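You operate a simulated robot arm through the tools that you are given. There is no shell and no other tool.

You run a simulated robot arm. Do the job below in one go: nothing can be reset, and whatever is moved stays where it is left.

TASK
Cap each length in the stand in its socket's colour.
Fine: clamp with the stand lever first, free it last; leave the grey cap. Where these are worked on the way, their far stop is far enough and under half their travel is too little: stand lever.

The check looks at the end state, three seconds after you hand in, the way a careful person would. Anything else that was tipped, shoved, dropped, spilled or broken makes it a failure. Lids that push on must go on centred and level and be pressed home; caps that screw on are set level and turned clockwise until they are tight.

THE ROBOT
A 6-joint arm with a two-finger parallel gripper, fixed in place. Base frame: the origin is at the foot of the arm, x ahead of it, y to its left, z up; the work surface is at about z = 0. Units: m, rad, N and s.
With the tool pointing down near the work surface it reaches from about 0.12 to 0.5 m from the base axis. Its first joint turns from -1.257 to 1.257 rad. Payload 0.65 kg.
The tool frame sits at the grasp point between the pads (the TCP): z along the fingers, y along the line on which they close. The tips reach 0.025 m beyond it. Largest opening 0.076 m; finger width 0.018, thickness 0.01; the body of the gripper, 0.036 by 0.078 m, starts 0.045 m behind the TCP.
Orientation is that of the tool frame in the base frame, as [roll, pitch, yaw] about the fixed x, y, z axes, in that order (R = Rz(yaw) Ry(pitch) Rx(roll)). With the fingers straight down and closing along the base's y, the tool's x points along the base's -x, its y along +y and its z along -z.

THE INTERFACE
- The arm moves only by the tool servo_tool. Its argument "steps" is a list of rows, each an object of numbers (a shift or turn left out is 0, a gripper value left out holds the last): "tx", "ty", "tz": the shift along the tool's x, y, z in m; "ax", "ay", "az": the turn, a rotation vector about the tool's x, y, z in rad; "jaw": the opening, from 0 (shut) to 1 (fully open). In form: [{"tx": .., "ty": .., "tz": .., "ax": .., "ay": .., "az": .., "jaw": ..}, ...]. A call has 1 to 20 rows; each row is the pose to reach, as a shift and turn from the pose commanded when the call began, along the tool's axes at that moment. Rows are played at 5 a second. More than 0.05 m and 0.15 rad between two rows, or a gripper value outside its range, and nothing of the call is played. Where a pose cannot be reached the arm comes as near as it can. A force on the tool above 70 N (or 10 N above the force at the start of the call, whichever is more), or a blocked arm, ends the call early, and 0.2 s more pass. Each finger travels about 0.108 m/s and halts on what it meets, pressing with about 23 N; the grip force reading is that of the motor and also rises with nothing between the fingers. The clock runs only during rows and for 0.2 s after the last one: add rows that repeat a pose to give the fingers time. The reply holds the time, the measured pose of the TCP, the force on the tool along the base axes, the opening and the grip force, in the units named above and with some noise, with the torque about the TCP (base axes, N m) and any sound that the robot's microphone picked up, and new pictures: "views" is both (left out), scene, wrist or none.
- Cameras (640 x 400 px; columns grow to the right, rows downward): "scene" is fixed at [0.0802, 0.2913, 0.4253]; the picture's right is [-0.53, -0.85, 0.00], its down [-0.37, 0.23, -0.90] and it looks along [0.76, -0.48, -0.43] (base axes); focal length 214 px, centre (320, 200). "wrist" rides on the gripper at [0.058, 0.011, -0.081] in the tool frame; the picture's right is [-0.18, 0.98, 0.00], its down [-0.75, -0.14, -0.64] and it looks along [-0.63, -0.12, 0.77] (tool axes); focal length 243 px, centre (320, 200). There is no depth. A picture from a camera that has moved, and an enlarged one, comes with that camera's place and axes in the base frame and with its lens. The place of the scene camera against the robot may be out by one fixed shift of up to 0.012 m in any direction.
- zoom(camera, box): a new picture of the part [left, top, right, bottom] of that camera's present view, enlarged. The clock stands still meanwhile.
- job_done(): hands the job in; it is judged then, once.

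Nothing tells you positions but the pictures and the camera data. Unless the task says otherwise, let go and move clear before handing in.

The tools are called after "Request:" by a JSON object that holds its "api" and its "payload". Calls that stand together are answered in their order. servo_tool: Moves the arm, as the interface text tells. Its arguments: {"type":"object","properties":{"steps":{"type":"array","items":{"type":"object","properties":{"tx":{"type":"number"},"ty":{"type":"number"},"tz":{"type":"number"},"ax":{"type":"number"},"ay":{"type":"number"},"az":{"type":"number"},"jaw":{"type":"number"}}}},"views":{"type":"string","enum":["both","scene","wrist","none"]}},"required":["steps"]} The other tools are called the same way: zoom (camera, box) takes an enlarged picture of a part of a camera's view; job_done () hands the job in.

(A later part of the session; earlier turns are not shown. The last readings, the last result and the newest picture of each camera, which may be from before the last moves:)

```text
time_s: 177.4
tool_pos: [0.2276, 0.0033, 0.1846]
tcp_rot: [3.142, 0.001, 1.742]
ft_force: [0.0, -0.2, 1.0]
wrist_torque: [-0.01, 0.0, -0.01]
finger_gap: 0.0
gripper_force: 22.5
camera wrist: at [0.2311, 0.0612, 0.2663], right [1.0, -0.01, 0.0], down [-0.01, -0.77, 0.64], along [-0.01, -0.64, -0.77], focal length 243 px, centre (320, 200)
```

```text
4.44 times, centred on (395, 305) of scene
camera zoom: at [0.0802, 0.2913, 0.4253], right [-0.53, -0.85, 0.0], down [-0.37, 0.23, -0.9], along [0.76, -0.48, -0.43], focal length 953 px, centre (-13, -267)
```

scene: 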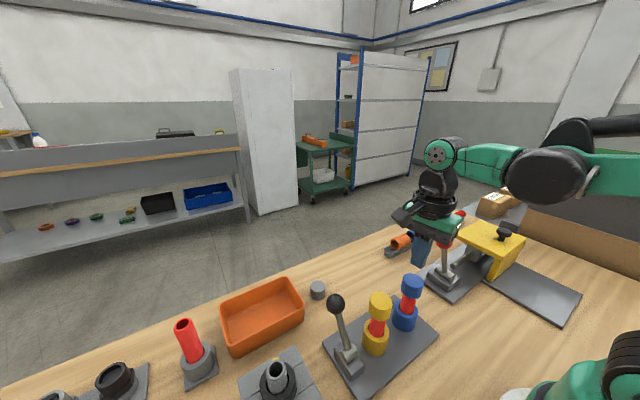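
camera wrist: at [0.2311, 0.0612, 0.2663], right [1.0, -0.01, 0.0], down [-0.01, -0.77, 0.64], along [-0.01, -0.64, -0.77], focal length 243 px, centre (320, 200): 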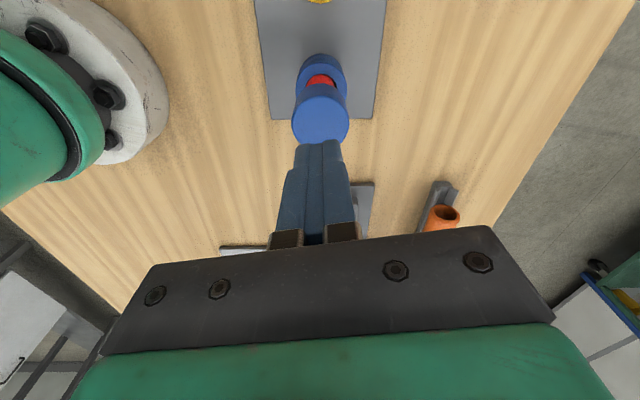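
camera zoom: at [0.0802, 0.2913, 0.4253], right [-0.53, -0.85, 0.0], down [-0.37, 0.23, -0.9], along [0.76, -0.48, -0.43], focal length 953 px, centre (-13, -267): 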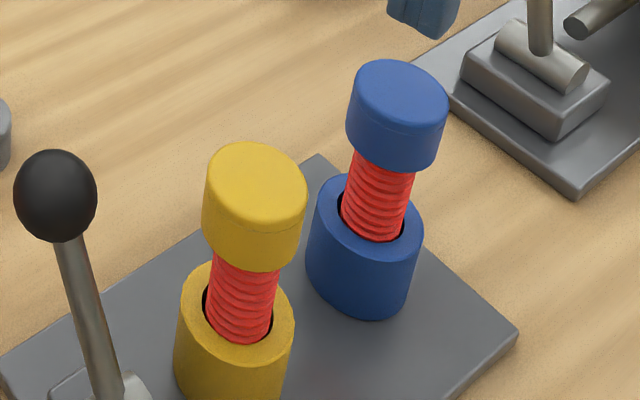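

Request:
{"api": "servo_tool", "payload": {"steps": [{"tz": 0.02, "jaw": 0.0}, {"tz": 0.032, "jaw": 0.0}, {"tz": 0.034, "jaw": 0.0}, {"tz": 0.0355, "jaw": 0.0}, {"tz": 0.0365, "jaw": 0.0}, {"tz": 0.0373, "jaw": 0.0}, {"tz": 0.0373, "jaw": 0.0}], "views": "none"}}

```text
time_s: 179.0
tool_pos: [0.229, 0.0024, 0.149]
tcp_rot: [-3.14, 0.0, 1.741]
ft_force: [0.5, -0.3, 15.7]
wrist_torque: [-0.02, 0.02, -0.01]
finger_gap: 0.0
gripper_force: 23.2
```

Request:
{"api": "servo_tool", "payload": {"steps": [{"tz": 0.0005, "jaw": 0.0}, {"tz": 0.001, "jaw": 0.0}, {"tz": 0.0013, "jaw": 0.0}, {"tz": 0.0013, "jaw": 0.0}], "views": "none"}}

```text
time_s: 180.0
tool_pos: [0.2293, 0.0024, 0.1472]
tcp_rot: [-3.14, 0.0, 1.742]
ft_force: [1.3, 1.1, 67.5]
wrist_torque: [-0.03, -0.03, 0.01]
finger_gap: 0.0
gripper_force: 23.0
```

Home at 67 N and steady. Both caps are on, so I'll rise, straighten the wrist, and move round to the +x side of the lever knob to free it last.

Request:
{"api": "servo_tool", "payload": {"steps": [{"tz": -0.03, "jaw": 0.0}, {"tz": -0.065, "jaw": 0.0}, {"tz": -0.065, "az": -0.14}, {"tz": -0.065, "az": -0.28}, {"tz": -0.065, "az": -0.42}, {"tz": -0.065, "az": -0.56}, {"tz": -0.065, "az": -0.7}, {"tz": -0.065, "az": -0.84}, {"tz": -0.065, "az": -0.98}, {"tz": -0.065, "az": -1.12}, {"tz": -0.065, "az": -1.26}, {"tz": -0.065, "az": -1.4}, {"tz": -0.065, "az": -1.4}], "views": "both"}}

Request:
{"api": "zoom", "payload": {"camera": "wrist", "box": [240, 0, 560, 180]}}

Request:
{"api": "zoom", "payload": {"camera": "scene", "box": [310, 260, 440, 390]}}

```text
time_s: 182.8
tool_pos: [0.2293, 0.0014, 0.2104]
tcp_rot: [-3.141, 0.002, -3.139]
ft_force: [-0.6, -0.1, 0.0]
wrist_torque: [0.0, 0.01, -0.03]
finger_gap: 0.0001
gripper_force: 22.2
camera wrist: at [0.1724, 0.0122, 0.2927], right [0.18, 0.98, 0.0], down [0.75, -0.14, 0.64], along [0.63, -0.12, -0.77], focal length 243 px, centre (320, 200)
```

scene: 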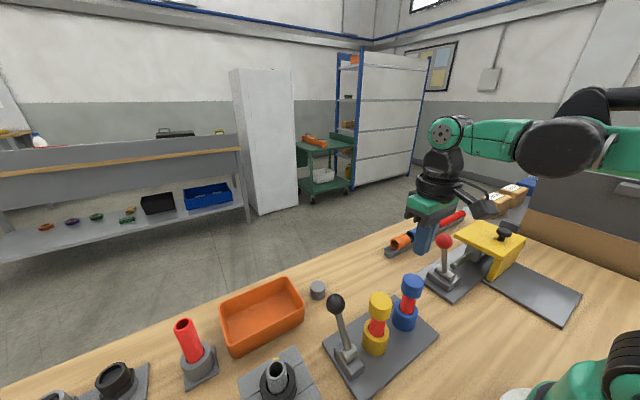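
wrist: 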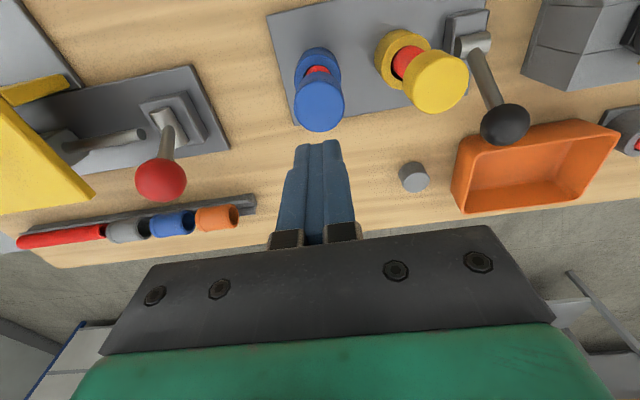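

```text
2.00 times, centred on (400, 90) of wrist
camera zoom: at [0.1724, 0.0122, 0.2927], right [0.18, 0.98, 0.0], down [0.75, -0.14, 0.64], along [0.63, -0.12, -0.77], focal length 485 px, centre (160, 420)
```

zoom: 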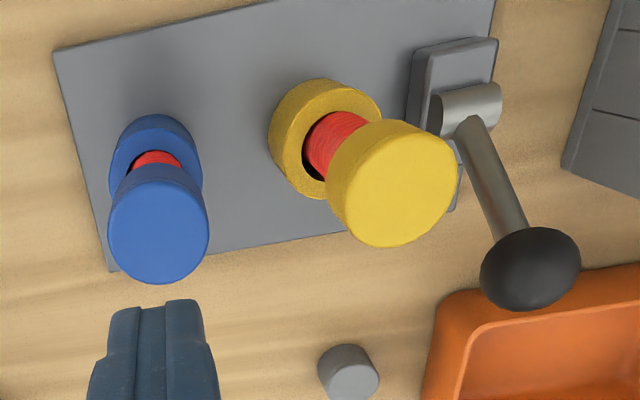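

```text
3.08 times, centred on (375, 325) of scene
camera zoom: at [0.0802, 0.2913, 0.4253], right [-0.53, -0.85, 0.0], down [-0.37, 0.23, -0.9], along [0.76, -0.48, -0.43], focal length 660 px, centre (151, -185)
```

zoom: 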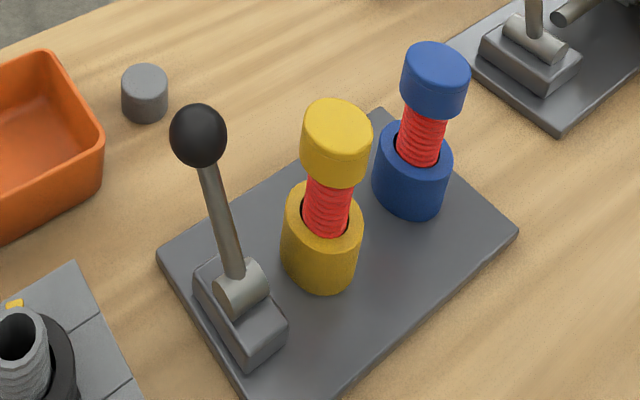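

Both caps are on, but the wording makes me want to rule screw caps out properly before freeing the lever. I'll grip the blue cap, turn it about 1 rad, and use the fixed scene camera to see whether the pipe's facets stay still or turn with it.

Request:
{"api": "servo_tool", "payload": {"steps": [{"jaw": 0.4}, {"jaw": 0.66}, {"tz": 0.03, "jaw": 0.66}, {"tz": 0.06, "jaw": 0.66}, {"tz": 0.076, "jaw": 0.66}, {"tz": 0.081, "jaw": 0.66}, {"tz": 0.081, "jaw": 0.5}, {"tz": 0.081, "jaw": 0.38}, {"tz": 0.081, "jaw": 0.38}, {"tz": 0.0818, "jaw": 0.38}, {"tz": 0.0818, "jaw": 0.38}], "views": "none"}}

Request:
{"api": "zoom", "payload": {"camera": "scene", "box": [385, 285, 425, 325]}}

Request:
{"api": "servo_tool", "payload": {"steps": [{"az": 0.14}, {"az": 0.28}, {"az": 0.42}, {"az": 0.56}, {"az": 0.7}, {"az": 0.84}, {"az": 0.98}], "views": "none"}}

Request:
{"api": "zoom", "payload": {"camera": "scene", "box": [385, 285, 425, 325]}}

```text
time_s: 185.2
tool_pos: [0.2285, 0.0019, 0.1307]
tcp_rot: [3.141, -0.002, -3.14]
ft_force: [-0.1, 0.1, 14.2]
wrist_torque: [-0.01, 0.02, 0.01]
finger_gap: 0.0345
gripper_force: 23.3
```

```text
10.00 times, centred on (405, 305) of scene
camera zoom: at [0.0802, 0.2913, 0.4253], right [-0.53, -0.85, 0.0], down [-0.37, 0.23, -0.9], along [0.76, -0.48, -0.43], focal length 2145 px, centre (-530, -850)
```

zoom: 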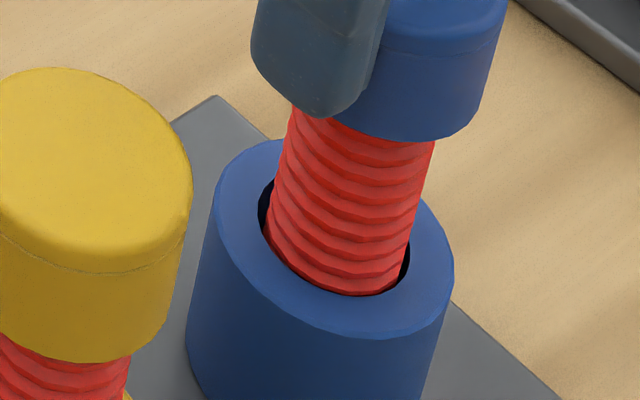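

```text
time_s: 186.8
tool_pos: [0.2285, 0.003, 0.1306]
tcp_rot: [-3.141, 0.001, 2.162]
ft_force: [1.0, -0.4, 10.6]
wrist_torque: [0.0, 0.02, -0.02]
finger_gap: 0.0342
gripper_force: 23.4
```

```text
10.00 times, centred on (405, 305) of scene
camera zoom: at [0.0802, 0.2913, 0.4253], right [-0.53, -0.85, 0.0], down [-0.37, 0.23, -0.9], along [0.76, -0.48, -0.43], focal length 2145 px, centre (-530, -850)
```

zoom: 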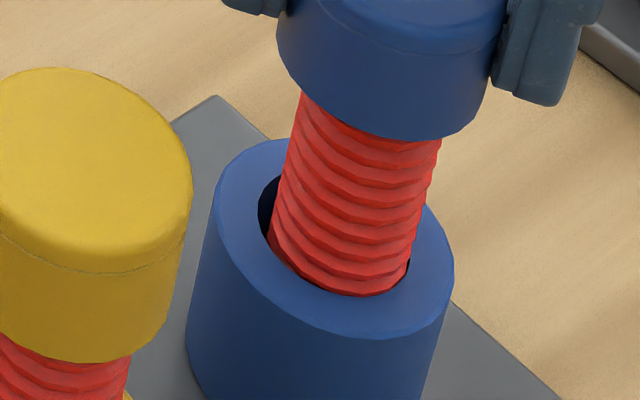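

Request:
{"api": "zoom", "payload": {"camera": "scene", "box": [398, 292, 418, 316]}}

Request:
{"api": "servo_tool", "payload": {"steps": [{"az": 0.1}, {"az": 0.2}], "views": "none"}}

Request:
{"api": "zoom", "payload": {"camera": "scene", "box": [398, 292, 418, 316]}}

```text
16.00 times, centred on (408, 304) of scene
camera zoom: at [0.0802, 0.2913, 0.4253], right [-0.53, -0.85, 0.0], down [-0.37, 0.23, -0.9], along [0.76, -0.48, -0.43], focal length 3432 px, centre (-1088, -1464)
```

zoom: 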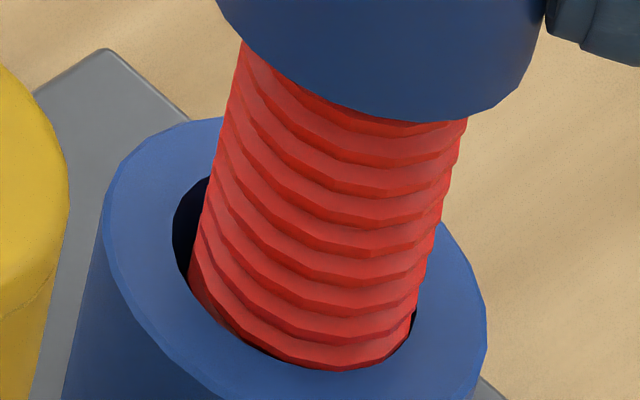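

```text
time_s: 187.4
tool_pos: [0.2293, 0.0021, 0.1295]
tcp_rot: [3.14, -0.002, 1.961]
ft_force: [0.7, -0.9, 11.7]
wrist_torque: [0.0, -0.02, 0.03]
finger_gap: 0.0343
gripper_force: 22.5
```

```text
16.00 times, centred on (408, 304) of scene
camera zoom: at [0.0802, 0.2913, 0.4253], right [-0.53, -0.85, 0.0], down [-0.37, 0.23, -0.9], along [0.76, -0.48, -0.43], focal length 3432 px, centre (-1088, -1464)
```

zoom: 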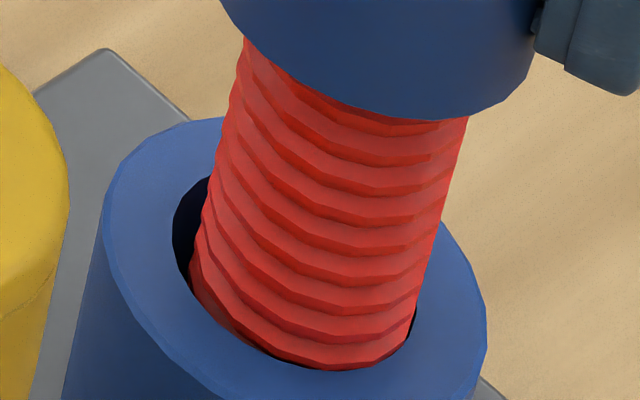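

The pipe just spins along with the cap and nothing tightens or resists, even over a long turn at the seat. So these are plain push-on caps, and they are fully home. I'll finish this small clockwise turn, release the blue cap, and press it home again.

Request:
{"api": "servo_tool", "payload": {"steps": [{"az": 0.14}, {"az": 0.28}, {"az": 0.42}, {"az": 0.56}, {"az": 0.7}, {"az": 0.84}, {"az": 0.98}, {"az": 1.12}], "views": "wrist"}}

Request:
{"api": "zoom", "payload": {"camera": "scene", "box": [398, 292, 418, 316]}}

Request:
{"api": "zoom", "payload": {"camera": "wrist", "box": [200, 60, 440, 220]}}

```text
time_s: 189.2
tool_pos: [0.2286, 0.0024, 0.1289]
tcp_rot: [-3.141, 0.0, 0.839]
ft_force: [1.2, -0.7, 8.9]
wrist_torque: [-0.06, -0.01, 0.01]
finger_gap: 0.0345
gripper_force: 23.4
camera wrist: at [0.2774, 0.0373, 0.2104], right [0.61, -0.79, 0.0], down [-0.61, -0.47, 0.64], along [-0.51, -0.39, -0.77], focal length 243 px, centre (320, 200)
```

wrist: 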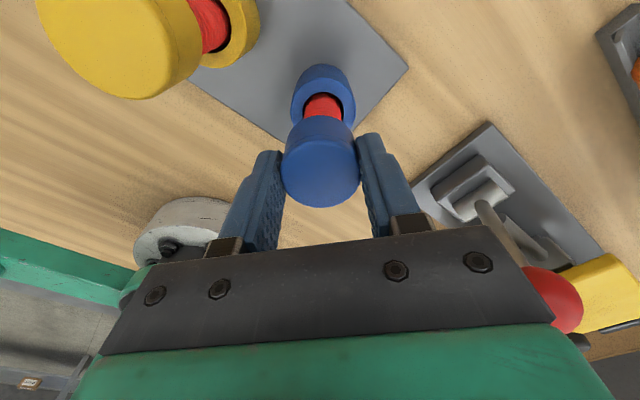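

```text
16.00 times, centred on (408, 304) of scene
camera zoom: at [0.0802, 0.2913, 0.4253], right [-0.53, -0.85, 0.0], down [-0.37, 0.23, -0.9], along [0.76, -0.48, -0.43], focal length 3432 px, centre (-1088, -1464)
```

zoom: 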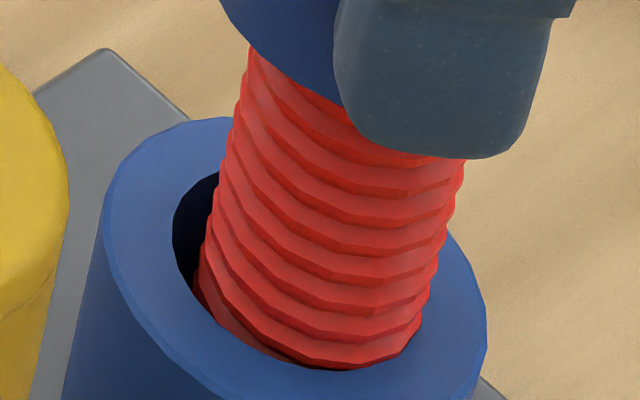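

```text
2.50 times, centred on (320, 140) of wrist
camera zoom: at [0.2774, 0.0373, 0.2104], right [0.61, -0.79, 0.0], down [-0.61, -0.47, 0.64], along [-0.51, -0.39, -0.77], focal length 606 px, centre (320, 350)
```

zoom: 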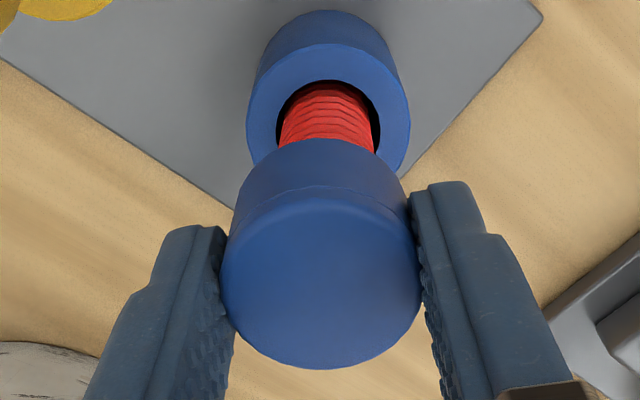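

Request:
{"api": "servo_tool", "payload": {"steps": [{"tz": -0.0007, "ty": 0.0005}, {"tx": -0.0002, "ty": 0.0012, "tz": -0.0007}, {"tx": -0.0002, "ty": 0.0012, "tz": -0.0003}, {"tx": -0.0002, "ty": 0.0012, "tz": -0.0003, "jaw": 0.5}, {"tx": -0.0002, "ty": 0.0012, "tz": -0.0003, "jaw": 0.65}, {"tx": -0.0002, "ty": 0.0012, "tz": -0.0003, "jaw": 0.65}, {"tx": -0.0002, "ty": 0.0012, "tz": -0.025, "jaw": 0.65}, {"tx": -0.0002, "ty": 0.0012, "tz": -0.05, "jaw": 0.4}, {"tx": -0.0002, "ty": 0.0012, "tz": -0.055, "jaw": 0.0}, {"tx": -0.0002, "ty": 0.0012, "tz": -0.055, "jaw": 0.0}], "views": "wrist"}}

Request:
{"api": "zoom", "payload": {"camera": "scene", "box": [340, 260, 440, 350]}}

Request:
{"api": "zoom", "payload": {"camera": "wrist", "box": [220, 30, 420, 180]}}

```text
time_s: 191.4
tool_pos: [0.2308, 0.0019, 0.1856]
tcp_rot: [-3.14, 0.001, 0.842]
ft_force: [0.6, -0.2, -0.5]
wrist_torque: [-0.01, -0.04, 0.02]
finger_gap: 0.0001
gripper_force: 23.3
camera wrist: at [0.279, 0.0369, 0.2667], right [0.61, -0.79, 0.0], down [-0.61, -0.47, 0.64], along [-0.51, -0.39, -0.77], focal length 243 px, centre (320, 200)
```

wrist: 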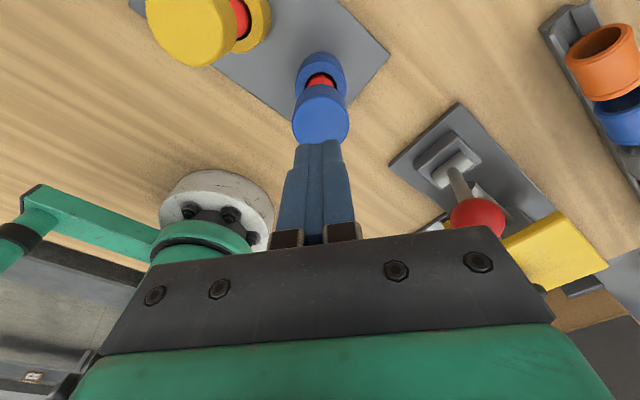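

```text
4.44 times, centred on (390, 305) of scene
camera zoom: at [0.0802, 0.2913, 0.4253], right [-0.53, -0.85, 0.0], down [-0.37, 0.23, -0.9], along [0.76, -0.48, -0.43], focal length 953 px, centre (9, -267)
```

zoom: 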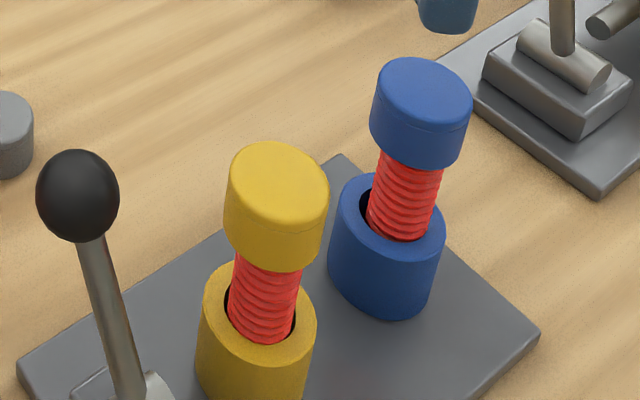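

```text
2.67 times, centred on (320, 105) of wrist
camera zoom: at [0.279, 0.0369, 0.2667], right [0.61, -0.79, 0.0], down [-0.61, -0.47, 0.64], along [-0.51, -0.39, -0.77], focal length 647 px, centre (320, 453)
```

zoom: 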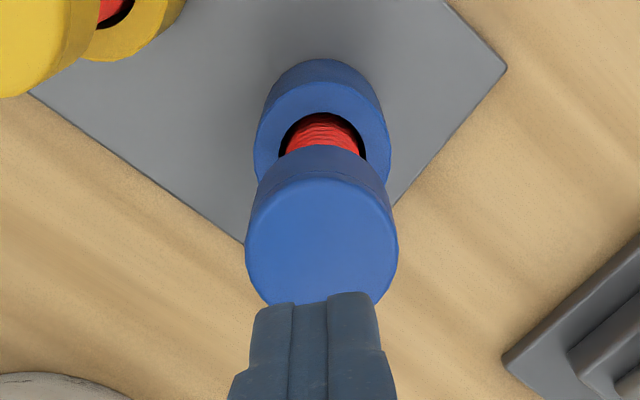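

Request:
{"api": "servo_tool", "payload": {"steps": [{"tz": 0.02, "jaw": 0.0}, {"tz": 0.033, "jaw": 0.0}, {"tz": 0.0355, "jaw": 0.0}, {"tz": 0.0365, "jaw": 0.0}, {"tz": 0.0372, "jaw": 0.0}, {"tz": 0.0372, "jaw": 0.0}], "views": "none"}}

```text
time_s: 192.8
tool_pos: [0.2298, 0.0012, 0.147]
tcp_rot: [3.141, 0.001, 0.843]
ft_force: [-0.2, -0.8, 34.3]
wrist_torque: [-0.1, 0.05, 0.03]
finger_gap: 0.0001
gripper_force: 23.2
```

Home again at 34 N. I'll rise, straighten the wrist, and go to the +x side of the lever knob to free it.

Request:
{"api": "servo_tool", "payload": {"steps": [{"tz": -0.03, "jaw": 0.0}, {"tz": -0.065, "jaw": 0.0}, {"tz": -0.07, "az": -0.14}, {"tz": -0.07, "az": -0.28}, {"tz": -0.07, "az": -0.42}, {"tz": -0.07, "az": -0.56}, {"tz": -0.07, "az": -0.7}, {"tz": -0.07, "az": -0.84}, {"tz": -0.07, "az": -0.98}, {"tz": -0.07, "az": -1.12}, {"tz": -0.07, "az": -1.26}, {"tz": -0.07, "az": -1.4}, {"tz": -0.07, "az": -1.54}, {"tz": -0.07, "az": -1.68}, {"tz": -0.07, "az": -1.82}, {"tz": -0.07, "az": -1.96}, {"tz": -0.07, "az": -2.1}, {"tz": -0.07, "az": -2.2}, {"tz": -0.07, "az": -2.299}, {"tz": -0.07, "az": -2.299}], "views": "wrist"}}

Request:
{"api": "zoom", "payload": {"camera": "wrist", "box": [240, 0, 560, 180]}}

```text
time_s: 197.0
tool_pos: [0.2296, 0.0003, 0.217]
tcp_rot: [3.141, -0.001, -3.139]
ft_force: [-0.1, 0.1, -0.1]
wrist_torque: [0.02, -0.02, -0.01]
finger_gap: 0.0001
gripper_force: 23.0
camera wrist: at [0.1726, 0.0112, 0.2986], right [0.18, 0.98, 0.0], down [0.75, -0.14, 0.64], along [0.63, -0.12, -0.77], focal length 243 px, centre (320, 200)
```

wrist: 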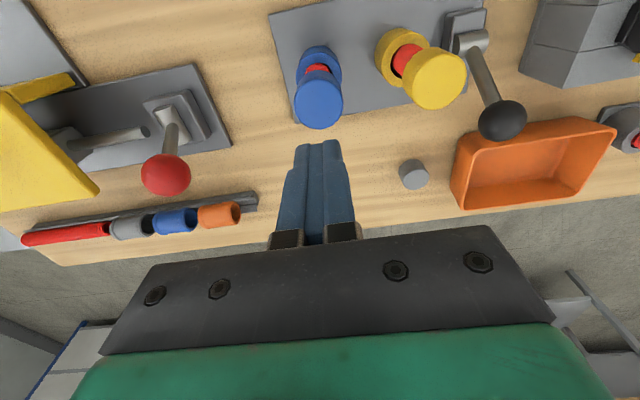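

```text
2.00 times, centred on (400, 90) of wrist
camera zoom: at [0.1726, 0.0112, 0.2986], right [0.18, 0.98, 0.0], down [0.75, -0.14, 0.64], along [0.63, -0.12, -0.77], focal length 485 px, centre (160, 420)
```

zoom: 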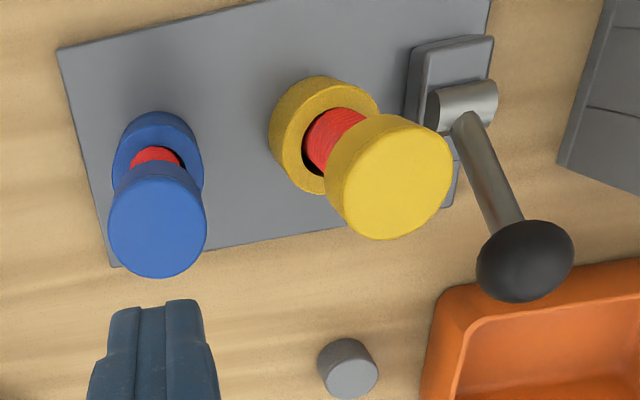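

Both caps look right and the grey cap is untouched. Now I'll free the lever: move round to its +x side, go down with fingers shut, and push it back to its starting stop.

Request:
{"api": "servo_tool", "payload": {"steps": [{"tx": -0.03, "ty": 0.01, "jaw": 0}, {"tx": -0.06, "ty": 0.035, "jaw": 0}, {"tx": -0.0864, "ty": 0.07, "jaw": 0}, {"tx": -0.0864, "ty": 0.105, "jaw": 0}, {"tx": -0.0864, "ty": 0.1388, "jaw": 0}, {"tx": -0.0864, "ty": 0.1388, "tz": 0.035, "jaw": 0}, {"tx": -0.0864, "ty": 0.1388, "tz": 0.07, "jaw": 0}, {"tx": -0.0864, "ty": 0.1388, "tz": 0.097, "jaw": 0}, {"tx": -0.0864, "ty": 0.1388, "tz": 0.097, "jaw": 0}], "views": "both"}}

```text
time_s: 199.0
tool_pos: [0.3188, 0.141, 0.1204]
tcp_rot: [3.141, -0.001, -3.141]
ft_force: [-0.5, 0.5, 0.1]
wrist_torque: [0.01, -0.03, -0.02]
finger_gap: 0.0001
gripper_force: 22.5
camera wrist: at [0.2601, 0.1499, 0.2019], right [0.18, 0.98, 0.0], down [0.75, -0.14, 0.64], along [0.63, -0.12, -0.77], focal length 243 px, centre (320, 200)
```

scene: 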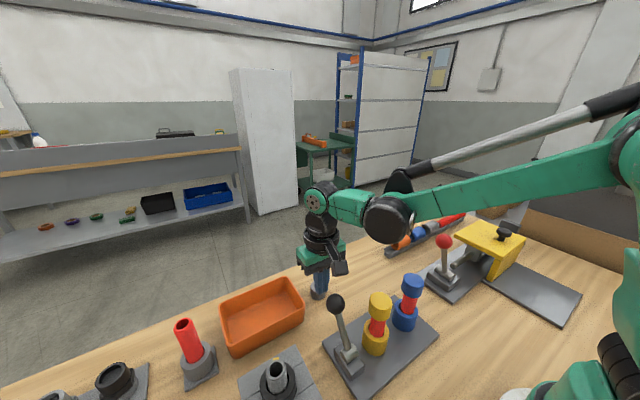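
wrist: 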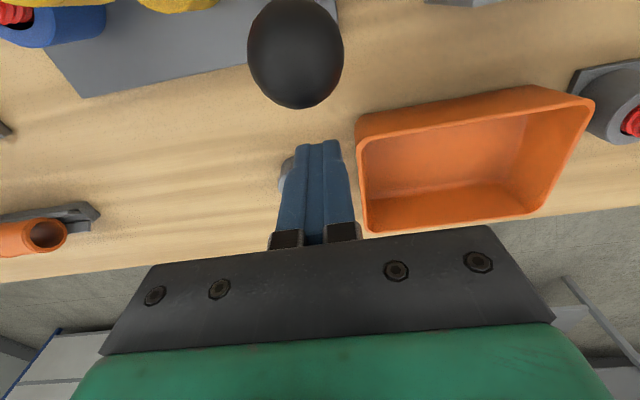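

Before freeing it, one more check occurs to me: the blue pipe turned with its cap, which is what a tightened cap would do. I'll go back, lift the blue cap a few millimetres, and see whether the pipe comes along.

Request:
{"api": "servo_tool", "payload": {"steps": [{"tz": -0.035, "jaw": 0}, {"tz": -0.07, "jaw": 0}, {"tz": -0.097, "jaw": 0.2}, {"ty": -0.035, "tz": -0.097, "jaw": 0.4}, {"ty": -0.07, "tz": -0.097, "jaw": 0.66}, {"tx": 0.03, "ty": -0.105, "tz": -0.097, "jaw": 0.66}, {"tx": 0.06, "ty": -0.13, "tz": -0.097, "jaw": 0.66}, {"tx": 0.0864, "ty": -0.1388, "tz": -0.097, "jaw": 0.66}, {"tx": 0.0864, "ty": -0.1388, "tz": -0.06, "jaw": 0.66}, {"tx": 0.0864, "ty": -0.1388, "tz": -0.06, "jaw": 0.66}], "views": "wrist"}}

Request:
{"api": "zoom", "payload": {"camera": "wrist", "box": [200, 40, 440, 220]}}

```text
time_s: 201.2
tool_pos: [0.2298, -0.0002, 0.1804]
tcp_rot: [3.141, 0.001, 3.139]
ft_force: [-0.3, -0.2, -0.6]
wrist_torque: [0.03, 0.04, -0.02]
finger_gap: 0.0502
gripper_force: 0.1
camera wrist: at [0.1735, 0.0103, 0.2615], right [0.18, 0.98, 0.0], down [0.75, -0.14, 0.64], along [0.63, -0.12, -0.77], focal length 243 px, centre (320, 200)
```

wrist: 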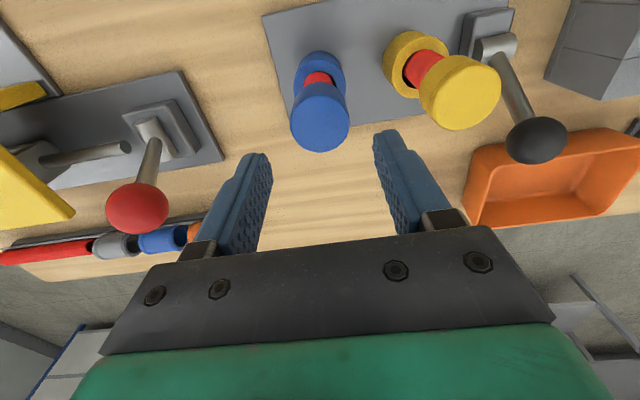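

```text
2.22 times, centred on (320, 130) of wrist
camera zoom: at [0.1735, 0.0103, 0.2615], right [0.18, 0.98, 0.0], down [0.75, -0.14, 0.64], along [0.63, -0.12, -0.77], focal length 539 px, centre (320, 356)
```

zoom: 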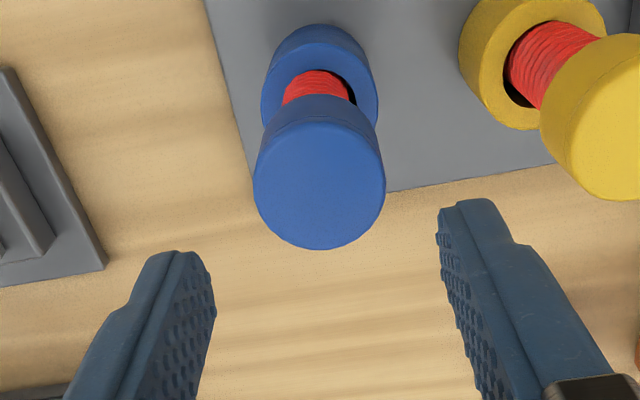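

Request:
{"api": "servo_tool", "payload": {"steps": [{"tz": 0.02, "jaw": 0.66}, {"tz": 0.04, "jaw": 0.66}, {"tz": 0.0505, "jaw": 0.66}, {"tz": 0.0505, "jaw": 0.66}, {"tz": 0.0505, "jaw": 0.5}, {"tz": 0.0505, "jaw": 0.38}, {"tz": 0.0505, "jaw": 0.38}, {"tz": 0.0505, "jaw": 0.38}], "views": "none"}}

Request:
{"api": "zoom", "payload": {"camera": "scene", "box": [395, 290, 421, 316]}}

Request:
{"api": "servo_tool", "payload": {"steps": [{"tz": -0.002}, {"tz": -0.004}, {"tz": -0.005}, {"tz": -0.005}], "views": "none"}}

Request:
{"api": "zoom", "payload": {"camera": "scene", "box": [395, 290, 421, 316]}}

```text
time_s: 203.0
tool_pos: [0.2302, 0.001, 0.1301]
tcp_rot: [3.141, 0.0, -3.142]
ft_force: [-0.4, -0.8, 0.1]
wrist_torque: [-0.01, 0.02, 0.0]
finger_gap: 0.0338
gripper_force: 23.3
```

```text
15.38 times, centred on (408, 303) of scene
camera zoom: at [0.0802, 0.2913, 0.4253], right [-0.53, -0.85, 0.0], down [-0.37, 0.23, -0.9], along [0.76, -0.48, -0.43], focal length 3300 px, centre (-1034, -1385)
```

zoom: 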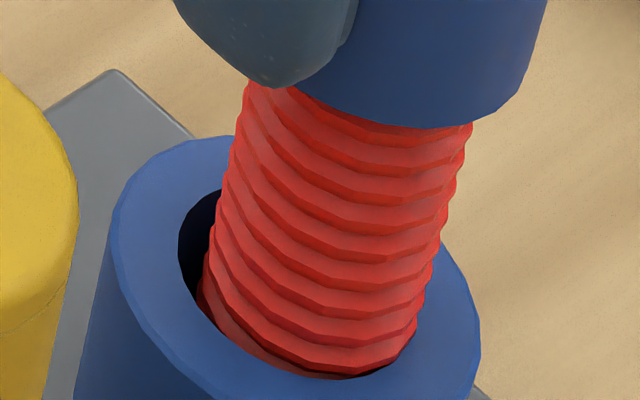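

```text
time_s: 204.0
tool_pos: [0.2297, 0.0008, 0.1341]
tcp_rot: [3.14, 0.001, -3.139]
ft_force: [-0.2, -0.6, -0.8]
wrist_torque: [0.02, 0.01, -0.02]
finger_gap: 0.0337
gripper_force: 22.9
```

```text
15.38 times, centred on (408, 303) of scene
camera zoom: at [0.0802, 0.2913, 0.4253], right [-0.53, -0.85, 0.0], down [-0.37, 0.23, -0.9], along [0.76, -0.48, -0.43], focal length 3300 px, centre (-1034, -1385)
```

zoom: 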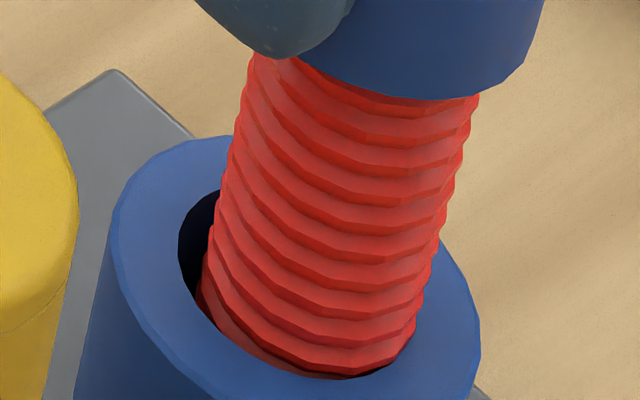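

The pipe's ribs didn't move at all when the cap rose, so nothing is locked and the caps slide freely. To be thorough I'll give each seated cap one full clockwise stroke at almost no axial load, where the pipe should stay still. I'll set the blue cap down and wind the wrist back first.

Request:
{"api": "servo_tool", "payload": {"steps": [{"tz": 0.002}, {"tz": 0.004}, {"tz": 0.0053}, {"tz": 0.0053, "jaw": 0.5}, {"tz": 0.0053, "jaw": 0.66}, {"tz": 0.0053, "jaw": 0.66}, {"tz": -0.02, "jaw": 0.66}, {"tz": -0.045, "jaw": 0.66}, {"tz": -0.045, "az": -0.14}, {"tz": -0.045, "az": -0.28}, {"tz": -0.045, "az": -0.42}, {"tz": -0.045, "az": -0.56}, {"tz": -0.045, "az": -0.7}, {"tz": -0.045, "az": -0.84}, {"tz": -0.045, "az": -0.98}, {"tz": -0.045, "az": -1.12}, {"tz": -0.045, "az": -1.26}, {"tz": -0.045, "az": -1.4}, {"tz": -0.045, "az": -1.54}, {"tz": -0.045, "az": -1.68}], "views": "none"}}

Request:
{"api": "servo_tool", "payload": {"steps": [{"az": -0.14}, {"az": -0.28}, {"az": -0.42}, {"az": -0.56}, {"az": -0.7}, {"az": -0.7}], "views": "wrist"}}

Request:
{"api": "zoom", "payload": {"camera": "wrist", "box": [200, 40, 440, 220]}}

```text
time_s: 208.2
tool_pos: [0.2291, 0.0002, 0.1803]
tcp_rot: [3.141, 0.0, -1.459]
ft_force: [-0.3, -0.1, -0.4]
wrist_torque: [0.02, 0.02, 0.0]
finger_gap: 0.05
gripper_force: 0.1
```

```text
time_s: 209.6
tool_pos: [0.2296, 0.0005, 0.18]
tcp_rot: [-3.14, -0.001, -0.76]
ft_force: [-0.8, -0.2, -0.3]
wrist_torque: [0.0, 0.02, 0.01]
finger_gap: 0.0504
gripper_force: 0.0
camera wrist: at [0.2661, -0.0479, 0.2612], right [-0.81, -0.59, 0.0], down [-0.45, 0.62, 0.64], along [-0.38, 0.52, -0.77], focal length 243 px, centre (320, 200)
```

wrist: 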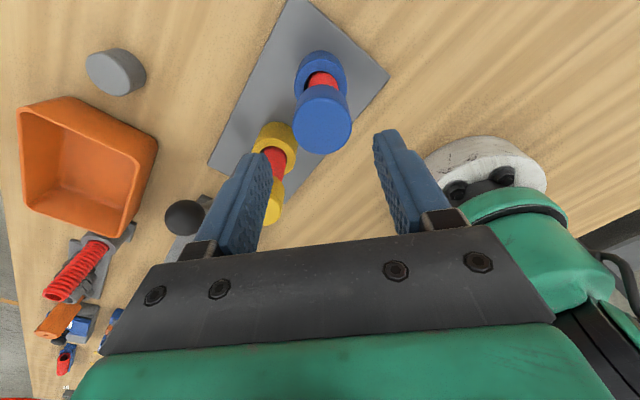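

```text
2.22 times, centred on (320, 130) of wrist
camera zoom: at [0.2661, -0.0479, 0.2612], right [-0.81, -0.59, 0.0], down [-0.45, 0.62, 0.64], along [-0.38, 0.52, -0.77], focal length 539 px, centre (320, 356)
```

zoom: 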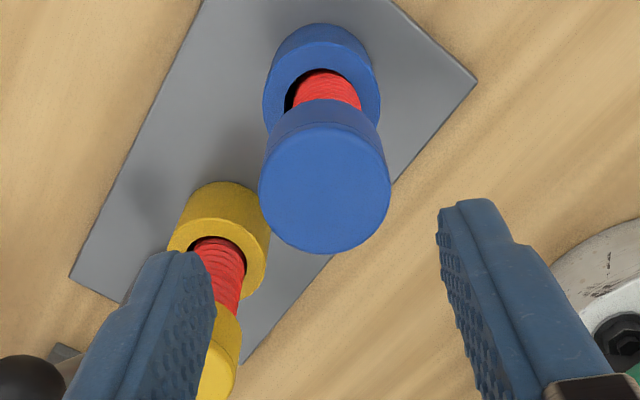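

Request:
{"api": "servo_tool", "payload": {"steps": [{"tx": -0.0007, "ty": 0.0014, "tz": 0.02, "jaw": 0.66}, {"tx": -0.0007, "ty": 0.0014, "tz": 0.04, "jaw": 0.66}, {"tx": -0.0007, "ty": 0.0014, "tz": 0.05, "jaw": 0.66}, {"tx": -0.0007, "ty": 0.0014, "tz": 0.05, "jaw": 0.66}, {"tx": -0.0007, "ty": 0.0014, "tz": 0.05, "jaw": 0.5}, {"tx": -0.0007, "ty": 0.0014, "tz": 0.05, "jaw": 0.38}, {"tx": -0.0007, "ty": 0.0014, "tz": 0.05, "jaw": 0.38}, {"tx": -0.0007, "ty": 0.0014, "tz": 0.05, "jaw": 0.38}], "views": "none"}}

Request:
{"api": "zoom", "payload": {"camera": "scene", "box": [395, 290, 421, 316]}}

Request:
{"api": "servo_tool", "payload": {"steps": [{"az": 0.14}, {"az": 0.28}, {"az": 0.42}, {"az": 0.56}, {"az": 0.7}, {"az": 0.84}, {"az": 0.98}, {"az": 1.12}, {"az": 1.26}, {"az": 1.4}], "views": "none"}}

Request:
{"api": "zoom", "payload": {"camera": "scene", "box": [395, 290, 421, 316]}}

```text
time_s: 211.4
tool_pos: [0.2286, -0.0008, 0.1305]
tcp_rot: [-3.14, -0.001, -0.761]
ft_force: [-0.3, 1.2, 0.2]
wrist_torque: [0.01, -0.03, -0.01]
finger_gap: 0.0338
gripper_force: 23.0
```

```text
15.38 times, centred on (408, 303) of scene
camera zoom: at [0.0802, 0.2913, 0.4253], right [-0.53, -0.85, 0.0], down [-0.37, 0.23, -0.9], along [0.76, -0.48, -0.43], focal length 3300 px, centre (-1034, -1385)
```

zoom: 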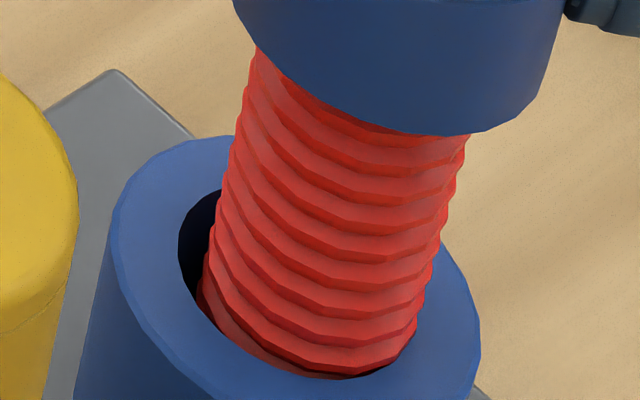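

```text
time_s: 213.6
tool_pos: [0.2292, 0.0014, 0.1295]
tcp_rot: [-3.142, 0.0, -2.164]
ft_force: [0.3, 0.3, 11.4]
wrist_torque: [-0.02, 0.03, -0.03]
finger_gap: 0.0339
gripper_force: 23.0
```

```text
15.38 times, centred on (408, 303) of scene
camera zoom: at [0.0802, 0.2913, 0.4253], right [-0.53, -0.85, 0.0], down [-0.37, 0.23, -0.9], along [0.76, -0.48, -0.43], focal length 3300 px, centre (-1034, -1385)
```

zoom: 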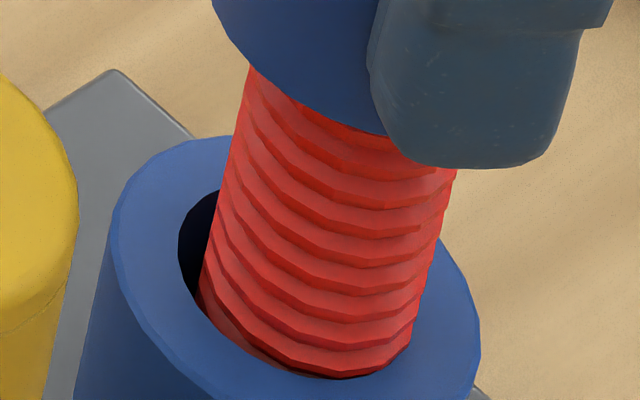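

Request:
{"api": "servo_tool", "payload": {"steps": [{"tz": -0.0006}, {"az": 0.14, "tz": -0.0006}, {"az": 0.28, "tz": -0.0006}, {"az": 0.42, "tz": -0.0006}, {"az": 0.56, "tz": -0.0006}, {"az": 0.7, "tz": -0.0006}, {"az": 0.84, "tz": -0.0006}, {"az": 0.98, "tz": -0.0006}, {"az": 1.12, "tz": -0.0006}, {"az": 1.26, "tz": -0.0006}, {"az": 1.4, "tz": -0.0006}, {"az": 1.54, "tz": -0.0006}, {"az": 1.68, "tz": -0.0006}, {"az": 1.82, "tz": -0.0006}, {"az": 1.96, "tz": -0.0006}], "views": "wrist"}}

Request:
{"api": "zoom", "payload": {"camera": "scene", "box": [395, 290, 421, 316]}}

Request:
{"api": "zoom", "payload": {"camera": "wrist", "box": [200, 60, 440, 220]}}

```text
time_s: 216.8
tool_pos: [0.2289, 0.0016, 0.1313]
tcp_rot: [3.141, -0.001, 2.159]
ft_force: [-0.3, -0.3, 0.0]
wrist_torque: [0.01, 0.02, 0.01]
finger_gap: 0.0335
gripper_force: 23.1
camera wrist: at [0.2068, 0.0548, 0.2122], right [0.92, 0.39, 0.0], down [0.3, -0.7, 0.64], along [0.25, -0.59, -0.77], focal length 243 px, centre (320, 200)
```

wrist: 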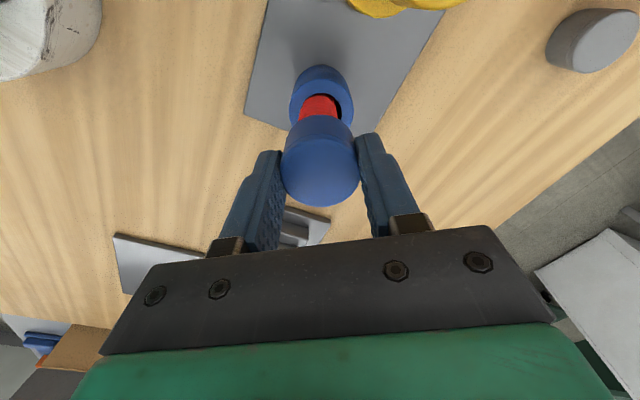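

```text
15.38 times, centred on (408, 303) of scene
camera zoom: at [0.0802, 0.2913, 0.4253], right [-0.53, -0.85, 0.0], down [-0.37, 0.23, -0.9], along [0.76, -0.48, -0.43], focal length 3300 px, centre (-1034, -1385)
```

zoom: 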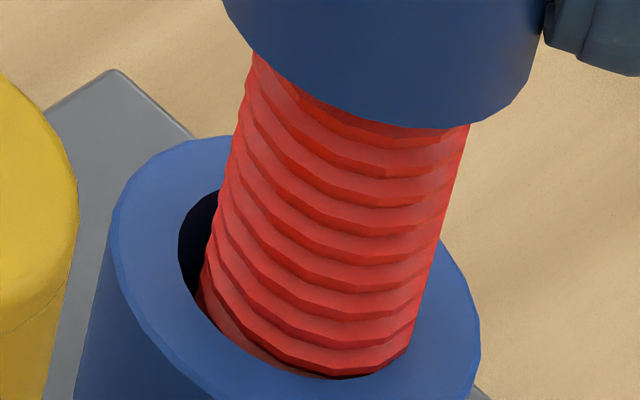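

```text
2.50 times, centred on (320, 140) of wrist
camera zoom: at [0.2068, 0.0548, 0.2122], right [0.92, 0.39, 0.0], down [0.3, -0.7, 0.64], along [0.25, -0.59, -0.77], focal length 606 px, centre (320, 350)
```

zoom: 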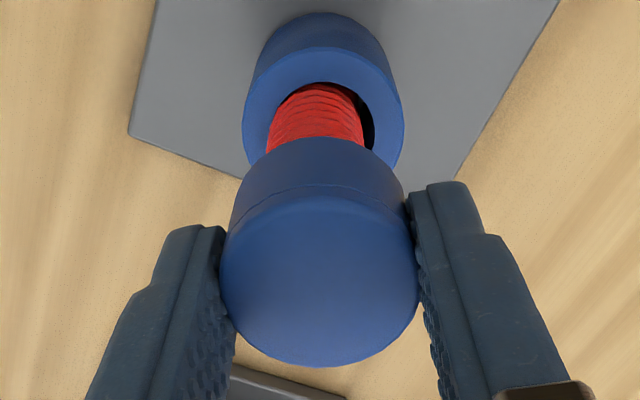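

There's still no thread response of any kind, so I'm settled that these are push-on. I'll seat the cap, release, and press it home one last time.

Request:
{"api": "servo_tool", "payload": {"steps": [{"tz": 0.0008}, {"tz": 0.0008, "jaw": 0.5}, {"tz": 0.0008, "jaw": 0.66}, {"tz": 0.0008, "jaw": 0.66}, {"tz": -0.025, "jaw": 0.66}, {"tz": -0.05, "jaw": 0.4}, {"tz": -0.055, "jaw": 0.0}, {"tz": -0.055, "jaw": 0.0}, {"tz": -0.035, "jaw": 0.0}, {"tz": -0.022, "jaw": 0.0}, {"tz": -0.0195, "jaw": 0.0}, {"tz": -0.018, "jaw": 0.0}, {"tz": -0.0172, "jaw": 0.0}, {"tz": -0.0172, "jaw": 0.0}], "views": "none"}}

```text
time_s: 219.8
tool_pos: [0.2287, -0.0004, 0.1476]
tcp_rot: [3.141, 0.0, 2.162]
ft_force: [0.1, -0.8, 26.1]
wrist_torque: [-0.04, -0.03, 0.01]
finger_gap: 0.0
gripper_force: 23.1
```

Request:
{"api": "servo_tool", "payload": {"steps": [{"tz": -0.03, "jaw": 0.0}, {"tz": -0.065, "jaw": 0.0}, {"tz": -0.07, "az": -0.14}, {"tz": -0.07, "az": -0.28}, {"tz": -0.07, "az": -0.42}, {"tz": -0.07, "az": -0.56}, {"tz": -0.07, "az": -0.7}, {"tz": -0.07, "az": -0.84}, {"tz": -0.07, "az": -0.98}, {"tz": -0.07, "az": -0.98}], "views": "both"}}

Request:
{"api": "zoom", "payload": {"camera": "wrist", "box": [240, 0, 560, 180]}}

Request:
{"api": "zoom", "payload": {"camera": "scene", "box": [310, 260, 440, 390]}}

```text
time_s: 222.0
tool_pos: [0.2288, 0.0001, 0.2184]
tcp_rot: [3.14, 0.0, -3.139]
ft_force: [0.5, -0.4, -0.4]
wrist_torque: [0.01, -0.03, -0.01]
finger_gap: 0.0
gripper_force: 23.0
camera wrist: at [0.1712, 0.0106, 0.2989], right [0.18, 0.98, 0.0], down [0.75, -0.14, 0.64], along [0.63, -0.12, -0.77], focal length 243 px, centre (320, 200)
```

scene: 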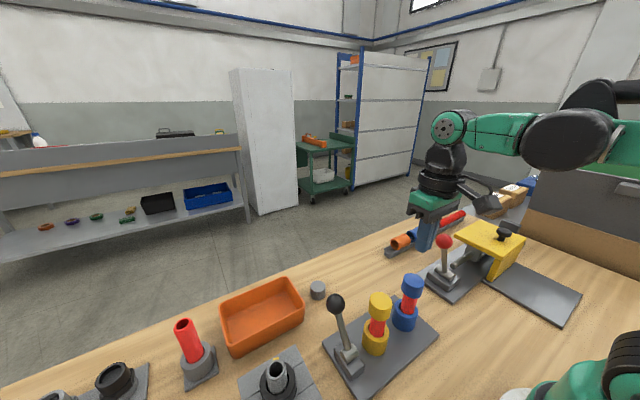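
wrist: 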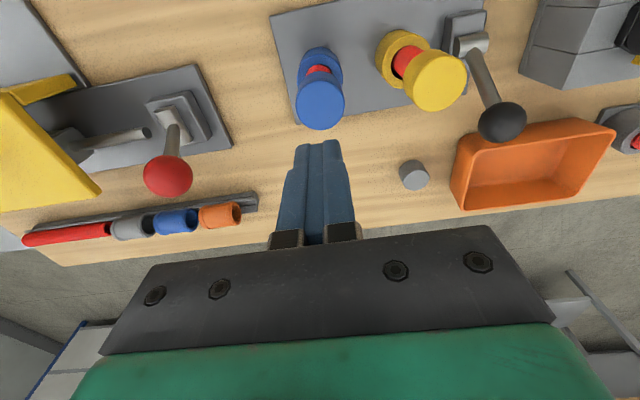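

```text
2.00 times, centred on (400, 90) of wrist
camera zoom: at [0.1712, 0.0106, 0.2989], right [0.18, 0.98, 0.0], down [0.75, -0.14, 0.64], along [0.63, -0.12, -0.77], focal length 485 px, centre (160, 420)
```

zoom: 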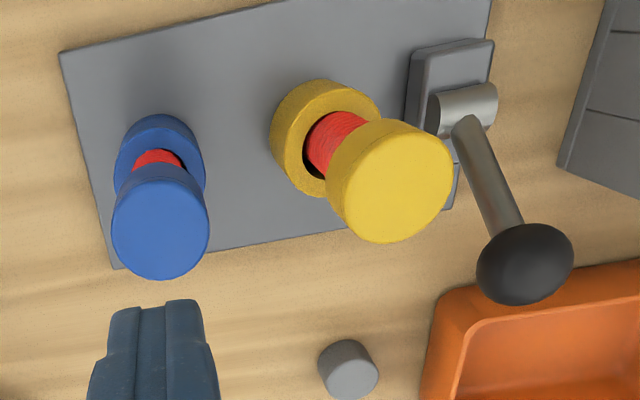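

```text
3.08 times, centred on (375, 325) of scene
camera zoom: at [0.0802, 0.2913, 0.4253], right [-0.53, -0.85, 0.0], down [-0.37, 0.23, -0.9], along [0.76, -0.48, -0.43], focal length 660 px, centre (151, -185)
```

zoom: 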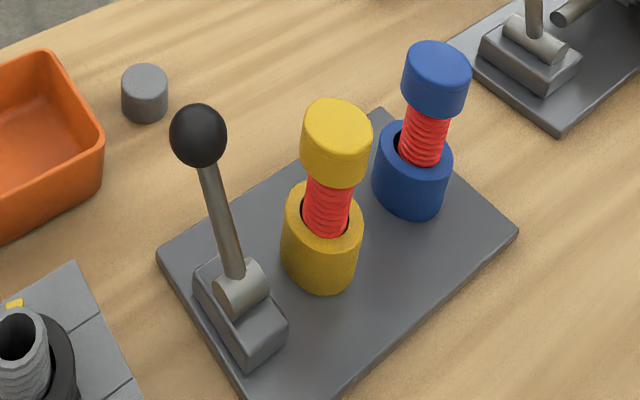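

Request:
{"api": "zoom", "payload": {"camera": "scene", "box": [360, 285, 400, 325]}}

Request:
{"api": "zoom", "payload": {"camera": "scene", "box": [392, 268, 432, 308]}}

```text
10.00 times, centred on (380, 305) of scene
camera zoom: at [0.0802, 0.2913, 0.4253], right [-0.53, -0.85, 0.0], down [-0.37, 0.23, -0.9], along [0.76, -0.48, -0.43], focal length 2145 px, centre (-280, -850)
```

zoom: 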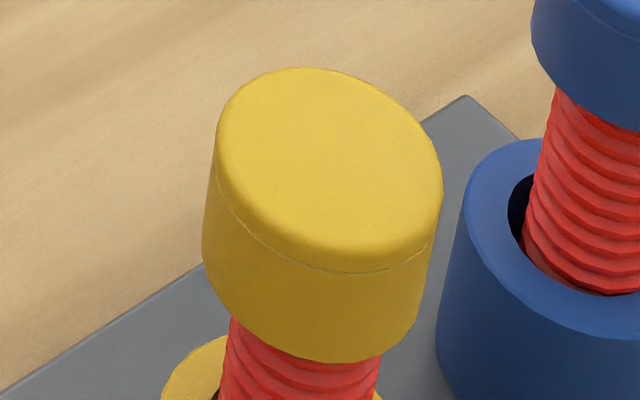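

```text
10.00 times, centred on (412, 288) of scene
camera zoom: at [0.0802, 0.2913, 0.4253], right [-0.53, -0.85, 0.0], down [-0.37, 0.23, -0.9], along [0.76, -0.48, -0.43], focal length 2145 px, centre (-600, -680)
```

zoom: 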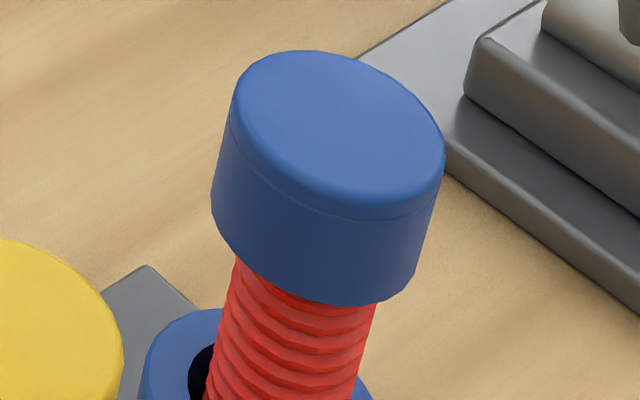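

Both caps measure level in the picture, with disc proportions matching a level disc within about 1°. Now I'll free the lever as the last step.

Request:
{"api": "servo_tool", "payload": {"steps": [{"tx": -0.03, "ty": 0.01, "jaw": 0}, {"tx": -0.06, "ty": 0.035, "jaw": 0}, {"tx": -0.088, "ty": 0.07, "jaw": 0}, {"tx": -0.088, "ty": 0.105, "jaw": 0}, {"tx": -0.088, "ty": 0.1394, "jaw": 0}, {"tx": -0.088, "ty": 0.1394, "tz": 0.035, "jaw": 0}, {"tx": -0.088, "ty": 0.1394, "tz": 0.07, "jaw": 0}, {"tx": -0.088, "ty": 0.1394, "tz": 0.097, "jaw": 0}, {"tx": -0.088, "ty": 0.1394, "tz": 0.097, "jaw": 0}], "views": "none"}}

Request:
{"api": "servo_tool", "payload": {"steps": [{"tx": 0.015, "jaw": 0}, {"tx": 0.025, "tz": -0.002, "jaw": 0}, {"tx": 0.035, "tz": -0.004, "jaw": 0}, {"tx": 0.045, "tz": -0.006, "jaw": 0}, {"tx": 0.055, "tz": -0.006, "jaw": 0}, {"tx": 0.065, "tz": -0.006, "jaw": 0}, {"tx": 0.075, "tz": -0.005, "jaw": 0}, {"tx": 0.085, "tz": -0.003, "jaw": 0}, {"tx": 0.093, "tz": -0.001, "jaw": 0}, {"tx": 0.099, "tz": 0.001, "jaw": 0}, {"tx": 0.103, "tz": 0.002, "jaw": 0}, {"tx": 0.103, "tz": 0.002, "jaw": 0}], "views": "both"}}

```text
time_s: 224.0
tool_pos: [0.3174, 0.14, 0.1207]
tcp_rot: [-3.141, 0.0, -3.141]
ft_force: [0.4, 0.4, 0.6]
wrist_torque: [0.0, -0.04, 0.01]
finger_gap: 0.0
gripper_force: 23.2
```

```text
time_s: 226.6
tool_pos: [0.2133, 0.1402, 0.1199]
tcp_rot: [-3.142, -0.001, -3.141]
ft_force: [-0.3, 0.6, 0.7]
wrist_torque: [-0.01, 0.02, 0.05]
finger_gap: 0.0001
gripper_force: 23.3
camera wrist: at [0.1565, 0.1506, 0.201], right [0.18, 0.98, 0.0], down [0.75, -0.14, 0.64], along [0.63, -0.12, -0.77], focal length 243 px, centre (320, 200)
```

scene: 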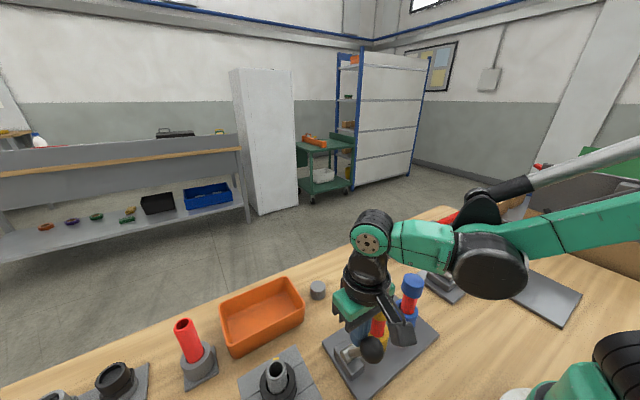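
wrist: 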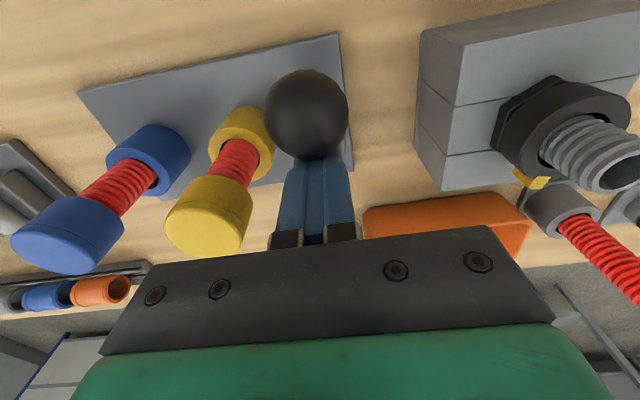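

Request:
{"api": "servo_tool", "payload": {"steps": [{"tx": 0.001, "jaw": 0}, {"tx": 0.002, "jaw": 0}, {"tx": 0.003, "jaw": 0}, {"tx": 0.0045, "jaw": 0}, {"tx": 0.0045, "jaw": 0}], "views": "none"}}

```text
time_s: 227.8
tool_pos: [0.211, 0.1414, 0.1178]
tcp_rot: [3.141, 0.01, 3.14]
ft_force: [52.3, -8.2, 32.9]
wrist_torque: [-0.03, -0.45, 0.09]
finger_gap: 0.0
gripper_force: 23.3
```

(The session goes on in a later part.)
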